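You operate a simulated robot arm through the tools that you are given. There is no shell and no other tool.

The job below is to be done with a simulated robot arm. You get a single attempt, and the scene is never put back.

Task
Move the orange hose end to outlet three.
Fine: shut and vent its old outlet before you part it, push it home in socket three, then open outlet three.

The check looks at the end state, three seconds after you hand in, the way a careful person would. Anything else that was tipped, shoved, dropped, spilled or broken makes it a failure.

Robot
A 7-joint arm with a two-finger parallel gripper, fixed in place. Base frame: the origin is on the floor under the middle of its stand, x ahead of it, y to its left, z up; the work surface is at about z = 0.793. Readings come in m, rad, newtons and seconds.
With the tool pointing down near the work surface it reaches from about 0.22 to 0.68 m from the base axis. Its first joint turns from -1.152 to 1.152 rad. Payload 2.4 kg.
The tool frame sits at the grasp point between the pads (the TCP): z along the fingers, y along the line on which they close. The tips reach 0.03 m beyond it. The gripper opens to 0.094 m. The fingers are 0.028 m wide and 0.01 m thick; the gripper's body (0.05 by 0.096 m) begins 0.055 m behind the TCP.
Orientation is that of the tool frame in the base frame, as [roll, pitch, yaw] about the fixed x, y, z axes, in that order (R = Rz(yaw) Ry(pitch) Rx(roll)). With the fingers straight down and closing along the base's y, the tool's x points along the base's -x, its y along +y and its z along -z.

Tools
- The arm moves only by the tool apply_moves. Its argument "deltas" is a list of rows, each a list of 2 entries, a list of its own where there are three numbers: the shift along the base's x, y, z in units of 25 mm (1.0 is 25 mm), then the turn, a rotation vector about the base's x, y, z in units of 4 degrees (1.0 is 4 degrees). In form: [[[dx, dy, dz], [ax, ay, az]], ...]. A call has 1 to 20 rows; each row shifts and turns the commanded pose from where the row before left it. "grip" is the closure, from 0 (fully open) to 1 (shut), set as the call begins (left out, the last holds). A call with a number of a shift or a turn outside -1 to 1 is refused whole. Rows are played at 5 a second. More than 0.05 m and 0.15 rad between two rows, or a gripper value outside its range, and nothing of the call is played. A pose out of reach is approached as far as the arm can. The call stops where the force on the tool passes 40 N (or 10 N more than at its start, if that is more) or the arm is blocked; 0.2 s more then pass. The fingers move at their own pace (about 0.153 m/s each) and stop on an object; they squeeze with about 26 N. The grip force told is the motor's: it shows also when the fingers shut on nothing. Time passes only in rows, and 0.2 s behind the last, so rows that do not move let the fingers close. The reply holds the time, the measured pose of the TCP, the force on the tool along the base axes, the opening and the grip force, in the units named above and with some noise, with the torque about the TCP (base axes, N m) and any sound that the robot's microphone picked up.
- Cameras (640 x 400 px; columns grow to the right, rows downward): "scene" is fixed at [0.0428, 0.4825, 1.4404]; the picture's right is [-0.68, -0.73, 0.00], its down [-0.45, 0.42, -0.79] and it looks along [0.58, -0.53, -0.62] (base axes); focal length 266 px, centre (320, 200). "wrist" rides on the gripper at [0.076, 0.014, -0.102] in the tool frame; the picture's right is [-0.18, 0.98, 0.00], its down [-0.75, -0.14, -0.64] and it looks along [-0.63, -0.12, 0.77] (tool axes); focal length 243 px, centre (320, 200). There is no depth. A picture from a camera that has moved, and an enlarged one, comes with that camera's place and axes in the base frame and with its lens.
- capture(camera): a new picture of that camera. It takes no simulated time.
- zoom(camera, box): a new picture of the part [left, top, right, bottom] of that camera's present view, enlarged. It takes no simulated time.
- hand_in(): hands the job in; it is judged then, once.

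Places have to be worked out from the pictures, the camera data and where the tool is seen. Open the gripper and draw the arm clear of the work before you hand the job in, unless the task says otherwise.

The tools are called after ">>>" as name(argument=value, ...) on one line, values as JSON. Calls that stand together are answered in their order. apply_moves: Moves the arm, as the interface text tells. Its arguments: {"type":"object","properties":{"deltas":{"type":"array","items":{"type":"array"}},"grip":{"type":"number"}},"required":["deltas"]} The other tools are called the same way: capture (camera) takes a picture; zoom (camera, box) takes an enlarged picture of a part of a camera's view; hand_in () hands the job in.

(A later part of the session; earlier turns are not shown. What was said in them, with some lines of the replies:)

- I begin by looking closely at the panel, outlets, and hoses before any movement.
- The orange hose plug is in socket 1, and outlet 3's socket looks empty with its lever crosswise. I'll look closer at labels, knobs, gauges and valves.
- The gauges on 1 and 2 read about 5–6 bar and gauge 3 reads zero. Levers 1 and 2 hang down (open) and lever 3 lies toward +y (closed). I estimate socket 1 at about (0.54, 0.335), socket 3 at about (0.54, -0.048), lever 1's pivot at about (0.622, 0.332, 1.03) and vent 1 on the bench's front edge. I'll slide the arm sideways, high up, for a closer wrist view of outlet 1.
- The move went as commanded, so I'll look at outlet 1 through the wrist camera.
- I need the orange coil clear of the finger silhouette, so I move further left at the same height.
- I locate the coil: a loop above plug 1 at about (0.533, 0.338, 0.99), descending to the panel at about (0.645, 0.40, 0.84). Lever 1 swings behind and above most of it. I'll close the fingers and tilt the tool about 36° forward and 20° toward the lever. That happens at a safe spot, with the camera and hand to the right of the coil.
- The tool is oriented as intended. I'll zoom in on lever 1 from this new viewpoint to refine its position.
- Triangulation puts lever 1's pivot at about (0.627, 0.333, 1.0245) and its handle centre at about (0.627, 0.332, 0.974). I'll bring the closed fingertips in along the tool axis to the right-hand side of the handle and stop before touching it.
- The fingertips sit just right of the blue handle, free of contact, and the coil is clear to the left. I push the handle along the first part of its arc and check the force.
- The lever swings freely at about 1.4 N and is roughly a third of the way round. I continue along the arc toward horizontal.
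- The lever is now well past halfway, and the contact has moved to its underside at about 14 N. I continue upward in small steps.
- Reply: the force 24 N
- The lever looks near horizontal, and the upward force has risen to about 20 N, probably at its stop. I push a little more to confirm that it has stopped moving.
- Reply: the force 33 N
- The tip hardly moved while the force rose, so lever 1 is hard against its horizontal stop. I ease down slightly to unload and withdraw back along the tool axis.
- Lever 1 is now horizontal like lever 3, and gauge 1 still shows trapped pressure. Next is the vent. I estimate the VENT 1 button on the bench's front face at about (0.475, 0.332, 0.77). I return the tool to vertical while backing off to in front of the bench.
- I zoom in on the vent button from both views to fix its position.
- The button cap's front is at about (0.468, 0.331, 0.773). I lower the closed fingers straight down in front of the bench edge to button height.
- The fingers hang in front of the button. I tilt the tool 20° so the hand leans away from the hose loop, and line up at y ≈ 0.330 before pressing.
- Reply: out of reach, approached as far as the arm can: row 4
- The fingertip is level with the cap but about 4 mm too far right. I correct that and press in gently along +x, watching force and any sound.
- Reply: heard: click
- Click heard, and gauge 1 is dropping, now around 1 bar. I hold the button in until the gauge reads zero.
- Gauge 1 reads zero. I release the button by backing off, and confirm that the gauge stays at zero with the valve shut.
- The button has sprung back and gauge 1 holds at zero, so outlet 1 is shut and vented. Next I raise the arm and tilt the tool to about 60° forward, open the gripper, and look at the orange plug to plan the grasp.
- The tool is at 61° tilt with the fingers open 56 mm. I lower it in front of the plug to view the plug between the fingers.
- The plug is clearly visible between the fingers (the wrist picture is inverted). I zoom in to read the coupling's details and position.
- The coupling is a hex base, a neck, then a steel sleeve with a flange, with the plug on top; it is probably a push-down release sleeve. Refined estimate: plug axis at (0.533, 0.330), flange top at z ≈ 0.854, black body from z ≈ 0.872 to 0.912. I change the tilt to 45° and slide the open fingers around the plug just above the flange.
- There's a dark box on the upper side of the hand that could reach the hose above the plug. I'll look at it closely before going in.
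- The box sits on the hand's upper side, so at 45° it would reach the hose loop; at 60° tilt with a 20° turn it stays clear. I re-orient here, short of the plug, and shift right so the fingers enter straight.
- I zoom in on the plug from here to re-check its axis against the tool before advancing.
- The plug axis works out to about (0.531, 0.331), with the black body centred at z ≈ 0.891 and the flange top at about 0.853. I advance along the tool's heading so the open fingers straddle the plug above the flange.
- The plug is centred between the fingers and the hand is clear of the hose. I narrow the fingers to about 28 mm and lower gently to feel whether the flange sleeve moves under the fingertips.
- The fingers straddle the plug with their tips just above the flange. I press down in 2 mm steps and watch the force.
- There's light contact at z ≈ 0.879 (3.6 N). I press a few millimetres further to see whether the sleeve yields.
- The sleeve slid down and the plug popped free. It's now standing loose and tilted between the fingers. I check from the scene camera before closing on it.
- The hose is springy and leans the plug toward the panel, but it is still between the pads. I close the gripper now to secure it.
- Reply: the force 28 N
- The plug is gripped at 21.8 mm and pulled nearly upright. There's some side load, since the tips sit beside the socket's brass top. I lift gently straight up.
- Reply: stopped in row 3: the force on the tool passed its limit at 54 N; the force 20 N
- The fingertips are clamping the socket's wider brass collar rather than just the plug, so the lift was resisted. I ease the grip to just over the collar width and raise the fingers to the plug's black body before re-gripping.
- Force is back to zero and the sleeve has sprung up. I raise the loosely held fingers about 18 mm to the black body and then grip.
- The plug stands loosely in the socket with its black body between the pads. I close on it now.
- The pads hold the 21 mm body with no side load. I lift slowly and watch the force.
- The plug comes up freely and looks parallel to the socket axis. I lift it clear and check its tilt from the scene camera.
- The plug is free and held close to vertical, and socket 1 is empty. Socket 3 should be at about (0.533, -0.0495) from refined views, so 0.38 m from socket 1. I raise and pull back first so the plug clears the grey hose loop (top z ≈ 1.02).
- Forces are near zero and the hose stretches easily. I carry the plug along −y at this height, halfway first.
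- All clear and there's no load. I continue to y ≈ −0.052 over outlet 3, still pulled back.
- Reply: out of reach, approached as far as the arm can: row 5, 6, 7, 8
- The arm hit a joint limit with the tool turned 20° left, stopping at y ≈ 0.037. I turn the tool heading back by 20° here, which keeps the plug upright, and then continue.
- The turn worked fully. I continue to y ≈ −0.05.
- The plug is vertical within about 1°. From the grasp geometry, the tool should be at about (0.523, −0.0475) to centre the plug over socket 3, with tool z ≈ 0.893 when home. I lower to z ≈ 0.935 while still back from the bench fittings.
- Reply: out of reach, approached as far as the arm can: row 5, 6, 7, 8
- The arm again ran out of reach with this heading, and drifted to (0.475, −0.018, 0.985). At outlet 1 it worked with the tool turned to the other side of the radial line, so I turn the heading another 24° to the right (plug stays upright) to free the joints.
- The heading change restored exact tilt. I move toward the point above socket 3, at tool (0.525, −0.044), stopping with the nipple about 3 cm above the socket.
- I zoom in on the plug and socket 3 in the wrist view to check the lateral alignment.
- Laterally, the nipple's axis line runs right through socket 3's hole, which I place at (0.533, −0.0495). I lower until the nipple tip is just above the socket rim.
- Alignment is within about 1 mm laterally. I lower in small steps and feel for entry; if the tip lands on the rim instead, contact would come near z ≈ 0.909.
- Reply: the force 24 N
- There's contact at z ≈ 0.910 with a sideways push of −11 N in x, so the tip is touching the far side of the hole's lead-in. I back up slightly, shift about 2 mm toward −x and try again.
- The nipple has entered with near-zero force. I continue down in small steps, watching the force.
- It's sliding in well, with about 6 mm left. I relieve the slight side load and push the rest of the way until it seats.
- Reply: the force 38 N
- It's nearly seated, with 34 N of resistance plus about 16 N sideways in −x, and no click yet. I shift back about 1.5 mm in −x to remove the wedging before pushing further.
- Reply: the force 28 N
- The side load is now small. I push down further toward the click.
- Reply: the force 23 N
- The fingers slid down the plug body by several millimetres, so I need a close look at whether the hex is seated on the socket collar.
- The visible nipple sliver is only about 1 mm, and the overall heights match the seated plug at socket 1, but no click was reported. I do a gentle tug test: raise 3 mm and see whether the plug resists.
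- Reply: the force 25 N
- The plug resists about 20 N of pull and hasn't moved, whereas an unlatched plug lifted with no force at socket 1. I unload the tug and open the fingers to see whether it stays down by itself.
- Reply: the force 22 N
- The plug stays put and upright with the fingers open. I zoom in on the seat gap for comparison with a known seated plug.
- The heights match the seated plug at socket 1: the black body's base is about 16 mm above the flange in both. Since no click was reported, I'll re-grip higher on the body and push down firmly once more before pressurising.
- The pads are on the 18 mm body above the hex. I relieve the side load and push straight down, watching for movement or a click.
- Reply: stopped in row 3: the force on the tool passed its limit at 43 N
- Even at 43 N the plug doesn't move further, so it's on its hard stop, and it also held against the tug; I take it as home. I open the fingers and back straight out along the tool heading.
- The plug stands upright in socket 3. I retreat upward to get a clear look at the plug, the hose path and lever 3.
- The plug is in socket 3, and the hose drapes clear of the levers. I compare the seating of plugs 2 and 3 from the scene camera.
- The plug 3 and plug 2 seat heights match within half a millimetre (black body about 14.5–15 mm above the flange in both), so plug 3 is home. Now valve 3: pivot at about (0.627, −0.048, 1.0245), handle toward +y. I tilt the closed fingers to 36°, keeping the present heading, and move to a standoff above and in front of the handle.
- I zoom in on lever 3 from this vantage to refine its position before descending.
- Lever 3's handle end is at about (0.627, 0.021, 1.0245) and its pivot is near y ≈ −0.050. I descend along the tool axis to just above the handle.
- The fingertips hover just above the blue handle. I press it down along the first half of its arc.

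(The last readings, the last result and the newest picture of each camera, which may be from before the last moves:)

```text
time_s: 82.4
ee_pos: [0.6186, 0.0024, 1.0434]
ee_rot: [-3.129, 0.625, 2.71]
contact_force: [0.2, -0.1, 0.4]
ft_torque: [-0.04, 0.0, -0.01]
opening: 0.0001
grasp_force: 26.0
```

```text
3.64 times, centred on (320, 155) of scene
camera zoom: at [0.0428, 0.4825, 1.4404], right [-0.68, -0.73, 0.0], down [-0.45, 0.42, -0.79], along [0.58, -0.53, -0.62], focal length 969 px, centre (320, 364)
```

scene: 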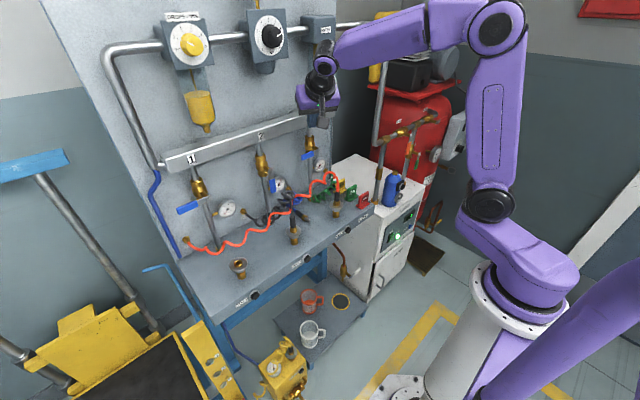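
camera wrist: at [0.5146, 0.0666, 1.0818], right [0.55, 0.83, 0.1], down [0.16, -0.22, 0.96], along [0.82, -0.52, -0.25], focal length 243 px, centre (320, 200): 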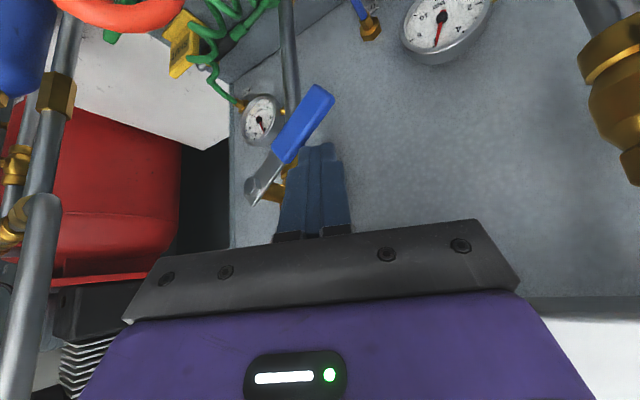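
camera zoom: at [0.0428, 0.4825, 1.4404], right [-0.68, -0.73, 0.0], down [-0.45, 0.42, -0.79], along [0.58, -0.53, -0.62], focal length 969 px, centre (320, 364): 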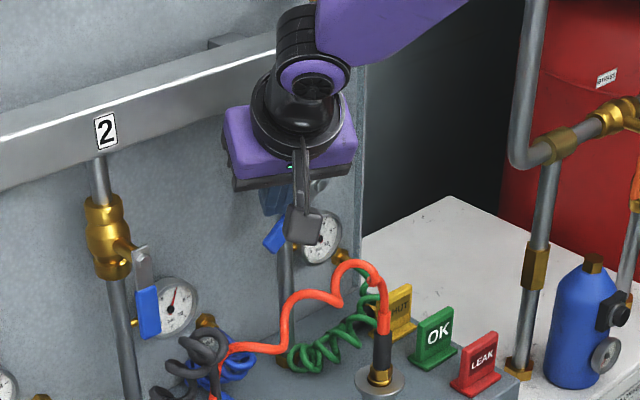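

The lever has turned about 30° with almost no force. I continue down and around to vertical.

>>> apply_moves(deltas=[[[0.05, -0.09, -0.2], [0, 0, 0]], [[0.05, -0.09, -0.21], [0, 0, 0]], [[0, -0.14, -0.18], [0, 0, 0]], [[0, -0.14, -0.18], [0, 0, 0]], [[0, -0.18, -0.22], [0, 0, 0]], [[0, -0.18, -0.22], [0, 0, 0]], [[0, 0, 0], [0, 0, 0]]])

>>> capture(camera="wrist")

>>> zoom(camera="scene", box=[280, 100, 360, 210])

```text
time_s: 84.0
ee_pos: [0.6203, -0.0189, 1.0147]
ee_rot: [-3.132, 0.627, 2.709]
contact_force: [3.1, 1.5, 0.6]
ft_torque: [0.03, -0.06, 0.02]
opening: 0.0
grasp_force: 25.9
```

```text
taken
camera wrist: at [0.5173, 0.0458, 1.0527], right [0.55, 0.83, 0.1], down [0.16, -0.22, 0.96], along [0.82, -0.52, -0.25], focal length 243 px, centre (320, 200)
```

wrist: 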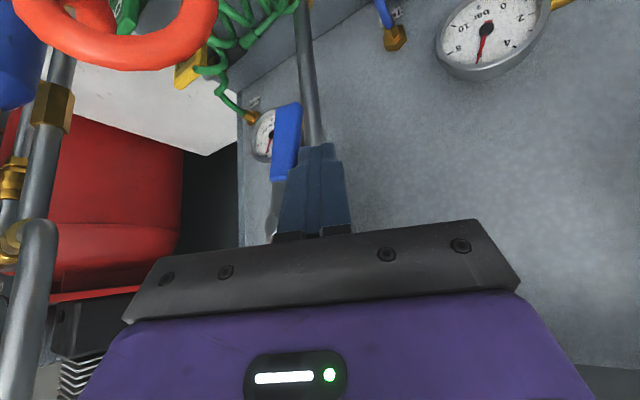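

```text
3.64 times, centred on (320, 155) of scene
camera zoom: at [0.0429, 0.4825, 1.4404], right [-0.68, -0.73, 0.0], down [-0.45, 0.42, -0.79], along [0.58, -0.53, -0.62], focal length 969 px, centre (320, 364)
```

zoom: 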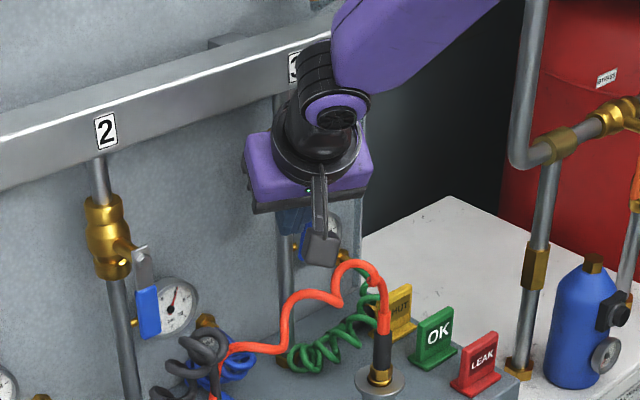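

The lever is close to vertical. I finish the swing toward −y until it meets its stop.

>>> apply_moves(deltas=[[[0, -0.21, -0.12], [0, 0, 0]], [[0, -0.21, -0.12], [0, 0, 0]], [[0, -0.16, 0], [0, 0, 0]], [[0, -0.16, 0], [0, 0, 0]], [[0, 0, 0], [0, 0, 0]]])

>>> capture(camera="wrist")

>>> zoom(camera="scene", box=[280, 100, 360, 210])

```text
time_s: 85.2
ee_pos: [0.6229, -0.0301, 1.0094]
ee_rot: [-3.136, 0.625, 2.722]
contact_force: [-2.8, 27.9, -3.9]
ft_torque: [0.54, 0.12, 0.05]
opening: 0.0
grasp_force: 25.7
```

```text
taken
camera wrist: at [0.5182, 0.0335, 1.0465], right [0.54, 0.83, 0.1], down [0.16, -0.22, 0.96], along [0.83, -0.51, -0.25], focal length 243 px, centre (320, 200)
```

wrist: 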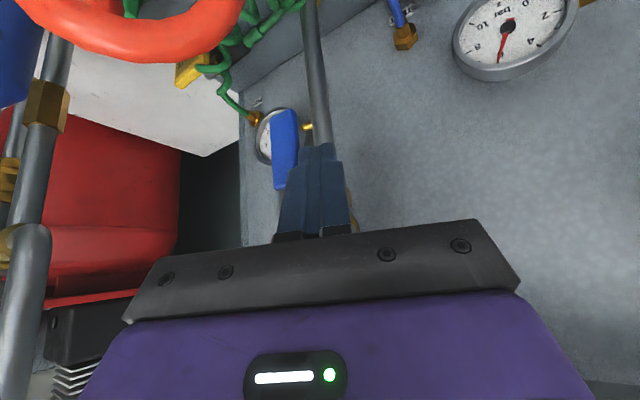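

```text
3.64 times, centred on (320, 155) of scene
camera zoom: at [0.0428, 0.4833, 1.4402], right [-0.68, -0.73, 0.0], down [-0.45, 0.42, -0.79], along [0.58, -0.53, -0.62], focal length 969 px, centre (320, 364)
```

zoom: 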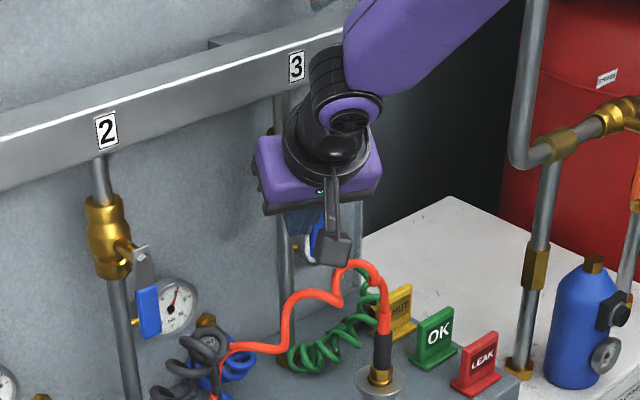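

There's a 28 N reaction in y with no further turning, so lever 3 is at its open stop, and plug 3 is still in place. I ease off and withdraw back along the tool axis.

>>> apply_moves(deltas=[[[0, 0.35, 0.1], [0, 0, 0]], [[0, 0.35, 0.2], [0, 0, 0]], [[-0.53, 0.25, 0.81], [0, 0, 0]], [[-0.53, 0.25, 0.81], [0, 0, 0]], [[-0.53, 0.25, 0.81], [0, 0, 0]], [[-0.53, 0.25, 0.81], [0, 0, 0]], [[-0.8, 0, 0.5], [0, 0, 0]], [[-0.8, 0, 0.5], [0, 0, 0]], [[-0.8, 0, 0.3], [0, 0, 0]], [[0, 0, 0], [0, 0, 0]]])

>>> capture(camera="scene")

>>> zoom(camera="scene", box=[260, 110, 380, 250])

>>> zoom(camera="scene", box=[300, 150, 340, 185])

>>> zoom(camera="scene", box=[170, 150, 300, 310])

```text
time_s: 87.4
ee_pos: [0.5069, 0.0062, 1.1316]
ee_rot: [-3.129, 0.626, 2.71]
contact_force: [-1.3, 0.4, -0.2]
ft_torque: [-0.02, 0.0, 0.0]
opening: 0.0
grasp_force: 26.0
```

```text
taken
```

scene: 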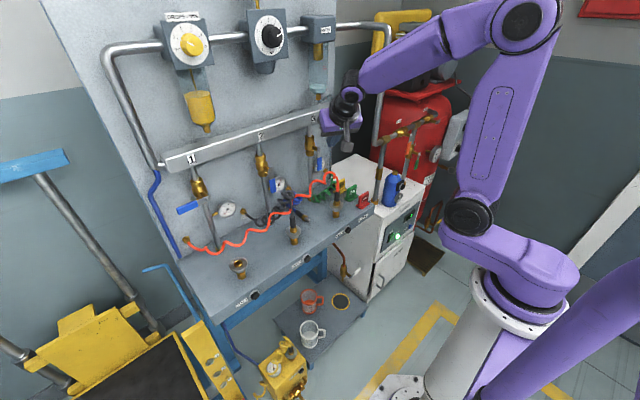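

```text
2.86 times, centred on (320, 180) of scene
camera zoom: at [0.0428, 0.4825, 1.4404], right [-0.68, -0.73, 0.0], down [-0.45, 0.42, -0.79], along [0.58, -0.53, -0.62], focal length 761 px, centre (320, 257)
```

zoom: 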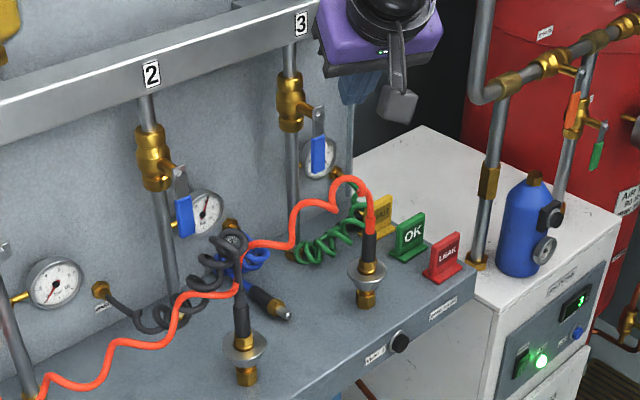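

```text
11.43 times, centred on (320, 168) of scene
camera zoom: at [0.0428, 0.4825, 1.4404], right [-0.68, -0.73, 0.0], down [-0.45, 0.42, -0.79], along [0.58, -0.53, -0.62], focal length 3045 px, centre (320, 571)
```

zoom: 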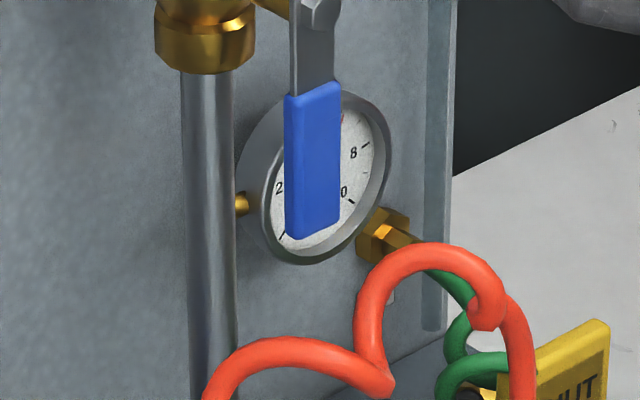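

```text
2.50 times, centred on (235, 230) of scene
camera zoom: at [0.0428, 0.4825, 1.4404], right [-0.68, -0.73, 0.0], down [-0.45, 0.42, -0.79], along [0.58, -0.53, -0.62], focal length 666 px, centre (532, 125)
```

zoom: 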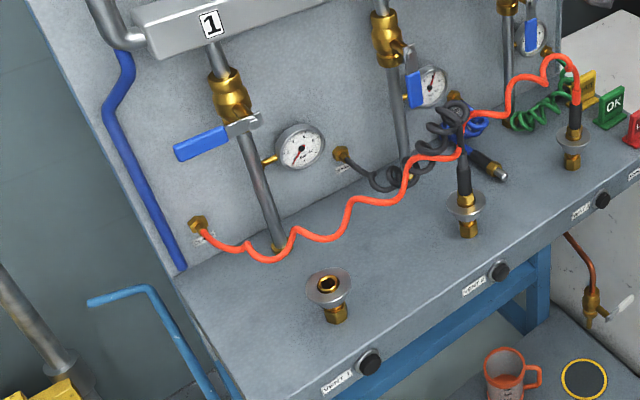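

Lever 3 hangs at open, and lever 1 is shut with its gauge at zero. Gauge 3's needle tip shows near 6. I verify gauge 3 and the plug seating under pressure.

>>> capture(camera="wrist")

>>> zoom(camera="wrist", box=[200, 0, 360, 140])

>>> zoom(camera="scene", box=[320, 185, 355, 225])

>>> zoom(camera="scene", box=[260, 150, 320, 215])

```text
taken
camera wrist: at [0.4039, 0.0711, 1.1683], right [0.55, 0.83, 0.1], down [0.16, -0.22, 0.96], along [0.82, -0.52, -0.25], focal length 243 px, centre (320, 200)
```

wrist: 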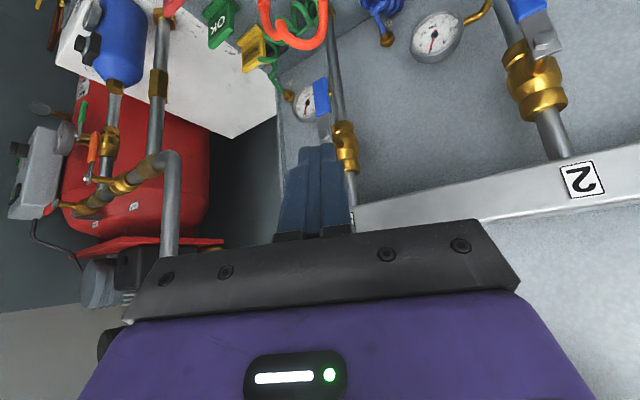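

```text
2.86 times, centred on (280, 70) of wrist
camera zoom: at [0.4039, 0.0711, 1.1683], right [0.55, 0.83, 0.1], down [0.16, -0.22, 0.96], along [0.82, -0.52, -0.25], focal length 693 px, centre (434, 571)
```

zoom: 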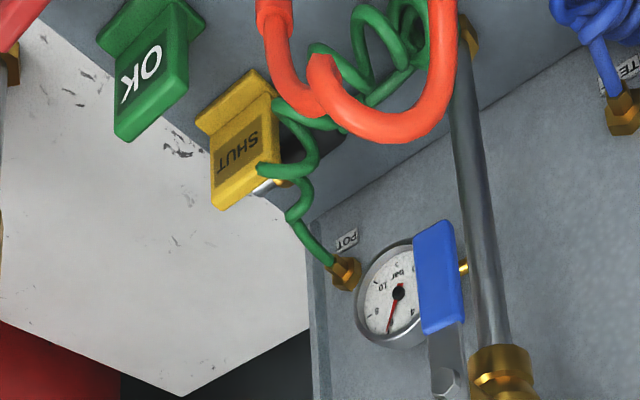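

```text
10.00 times, centred on (338, 205) of scene
camera zoom: at [0.0428, 0.4825, 1.4404], right [-0.68, -0.73, 0.0], down [-0.45, 0.42, -0.79], along [0.58, -0.53, -0.62], focal length 2665 px, centre (145, 150)
```

zoom: 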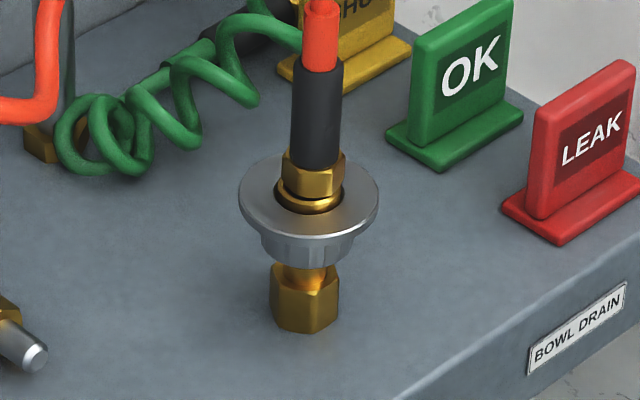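

```text
6.15 times, centred on (290, 182) of scene
camera zoom: at [0.0428, 0.4825, 1.4404], right [-0.68, -0.73, 0.0], down [-0.45, 0.42, -0.79], along [0.58, -0.53, -0.62], focal length 1640 px, centre (505, 308)
```

zoom: 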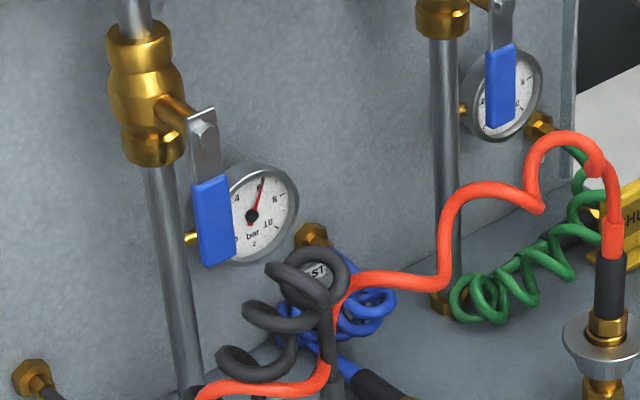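

Gauge 3 reads about 6 bar with the plug still fully seated. Lever 2 and the signs haven't moved. I open the gripper and draw the arm back and clear, returning the tool to vertical.

>>> apply_moves(deltas=[[[-0.5, 0.1, 0.4], [0.42, 0.91, 0]], [[-0.5, 0.1, 0.4], [0.42, 0.91, 0]], [[-0.5, 0.1, 0.4], [0.42, 0.91, 0]], [[-0.4, 0.1, 0.3], [0.42, 0.91, 0]], [[-0.4, 0.1, 0.3], [0.42, 0.91, 0]], [[-0.3, 0, 0.2], [0.42, 0.91, 0]], [[0, 0, 0], [0.42, 0.91, 0]], [[0, 0, 0], [0.42, 0.91, 0]], [[0, 0, 0], [0.42, 0.91, 0]], [[0, 0, 0], [0, 0, 0]]], grip=0)

>>> capture(camera="scene")

>>> zoom(camera="scene", box=[170, 120, 400, 300])

>>> capture(camera="wrist")

```text
time_s: 89.6
ee_pos: [0.4458, 0.0175, 1.182]
ee_rot: [-3.131, -0.005, 2.71]
contact_force: [0.7, 0.4, 0.3]
ft_torque: [0.02, 0.0, 0.0]
opening: 0.0941
grasp_force: 0.0
```

```text
taken
```

scene: 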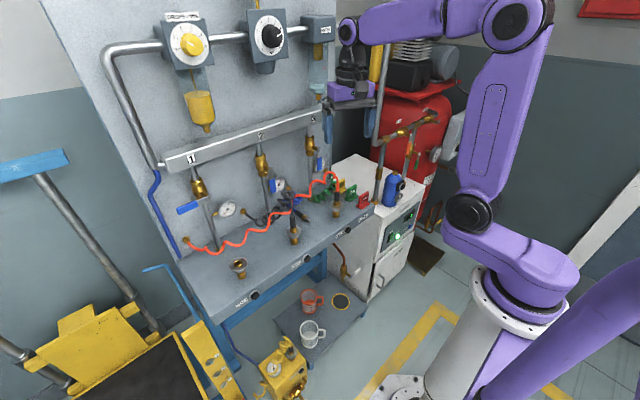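

```text
2.22 times, centred on (285, 210) of scene
camera zoom: at [0.0428, 0.4825, 1.4404], right [-0.68, -0.73, 0.0], down [-0.45, 0.42, -0.79], along [0.58, -0.53, -0.62], focal length 592 px, centre (398, 178)
```

zoom: 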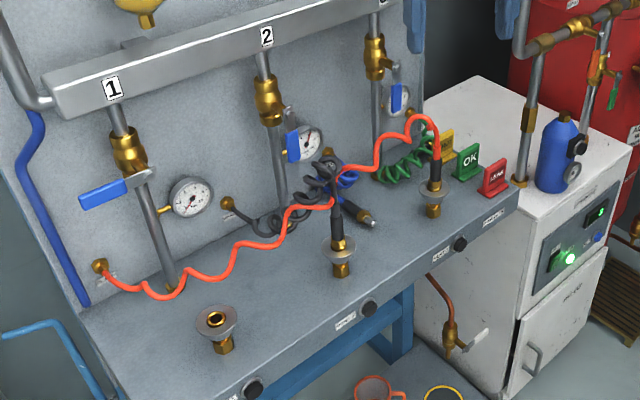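

```text
taken
camera wrist: at [0.3815, 0.0637, 1.2822], right [0.58, 0.82, -0.01], down [0.63, -0.44, 0.64], along [0.52, -0.38, -0.77], focal length 243 px, centre (320, 200)
```

wrist: 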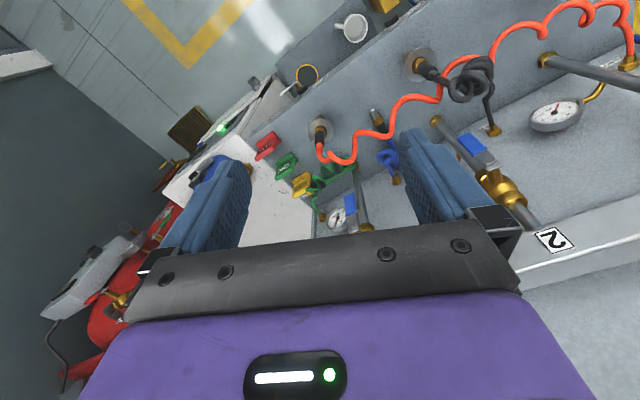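

Everything looks in order. As a last check, I compare lever 2, the grey coupling and gauge 3 with the starting pictures.

>>> zoom(camera="scene", box=[240, 130, 320, 210])

>>> zoom(camera="scene", box=[300, 160, 380, 240])

>>> zoom(camera="wrist", box=[280, 100, 420, 240])

```text
5.00 times, centred on (280, 170) of scene
camera zoom: at [0.0428, 0.4825, 1.4404], right [-0.68, -0.73, 0.0], down [-0.45, 0.42, -0.79], along [0.58, -0.53, -0.62], focal length 1332 px, centre (520, 350)
```

zoom: 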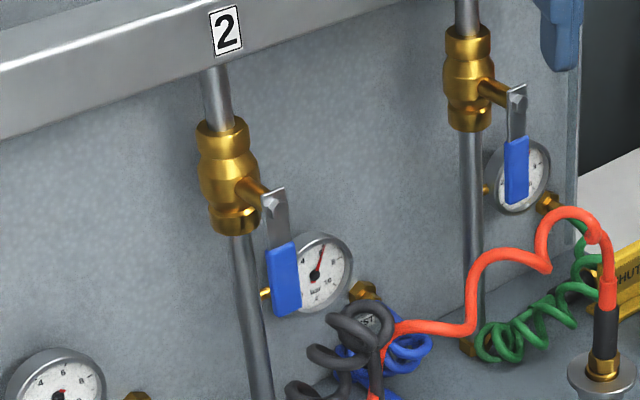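

```text
5.00 times, centred on (340, 200) of scene
camera zoom: at [0.0428, 0.4825, 1.4404], right [-0.68, -0.73, 0.0], down [-0.45, 0.42, -0.79], along [0.58, -0.53, -0.62], focal length 1332 px, centre (220, 200)
```

zoom: 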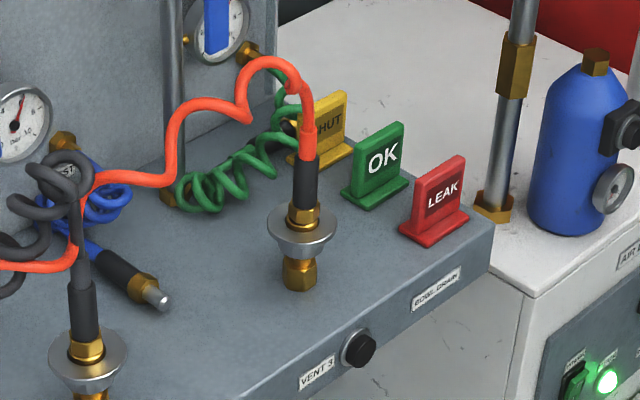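

```text
2.86 times, centred on (350, 170) of wrist
camera zoom: at [0.3815, 0.0637, 1.2822], right [0.58, 0.82, -0.01], down [0.63, -0.44, 0.64], along [0.52, -0.38, -0.77], focal length 693 px, centre (234, 286)
```

zoom: 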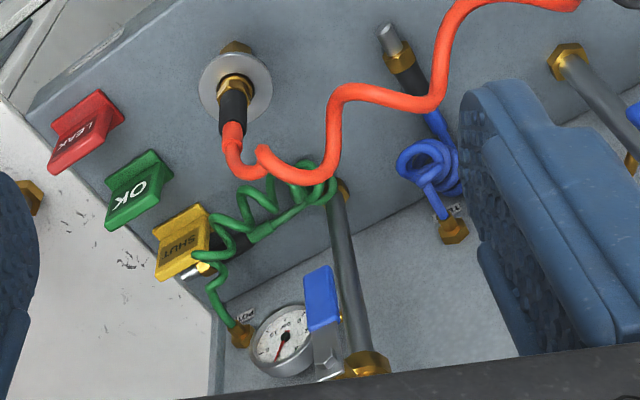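

Lever 2, the grey plug, the blue plug and the signs are where they started. Outlet 1 is shut at zero, outlet 3 is open at about 6 bar with the orange plug seated, and the arm is clear with its gripper open. I hand in.

>>> hand_in()

```text
The job is handed in.
```

The orange hose end is now in socket three, with outlet three open and its gauge at about 6 bar. I've handed the job in.

- **Old outlet:** I shut valve 1 and held the VENT 1 button until gauge 1 read zero. Only then did I release the plug by pressing its sleeve down. Valve 1 is still shut and the gauge still reads zero.
- **Socket three:** I heard no click when the plug went in, so whether it is latched rests on other checks. It did not move under a 43 N push or a 20 N pull. It sits at the same height as the plug in socket two, and it stayed in place after I opened the valve.
- **Everything else:** lever 2, the grey and blue hose ends and the three signs look the same as in the starting pictures. The orange hose now runs across the bench and touches the grey coil.

The gripper is open and the arm is clear of the bench.
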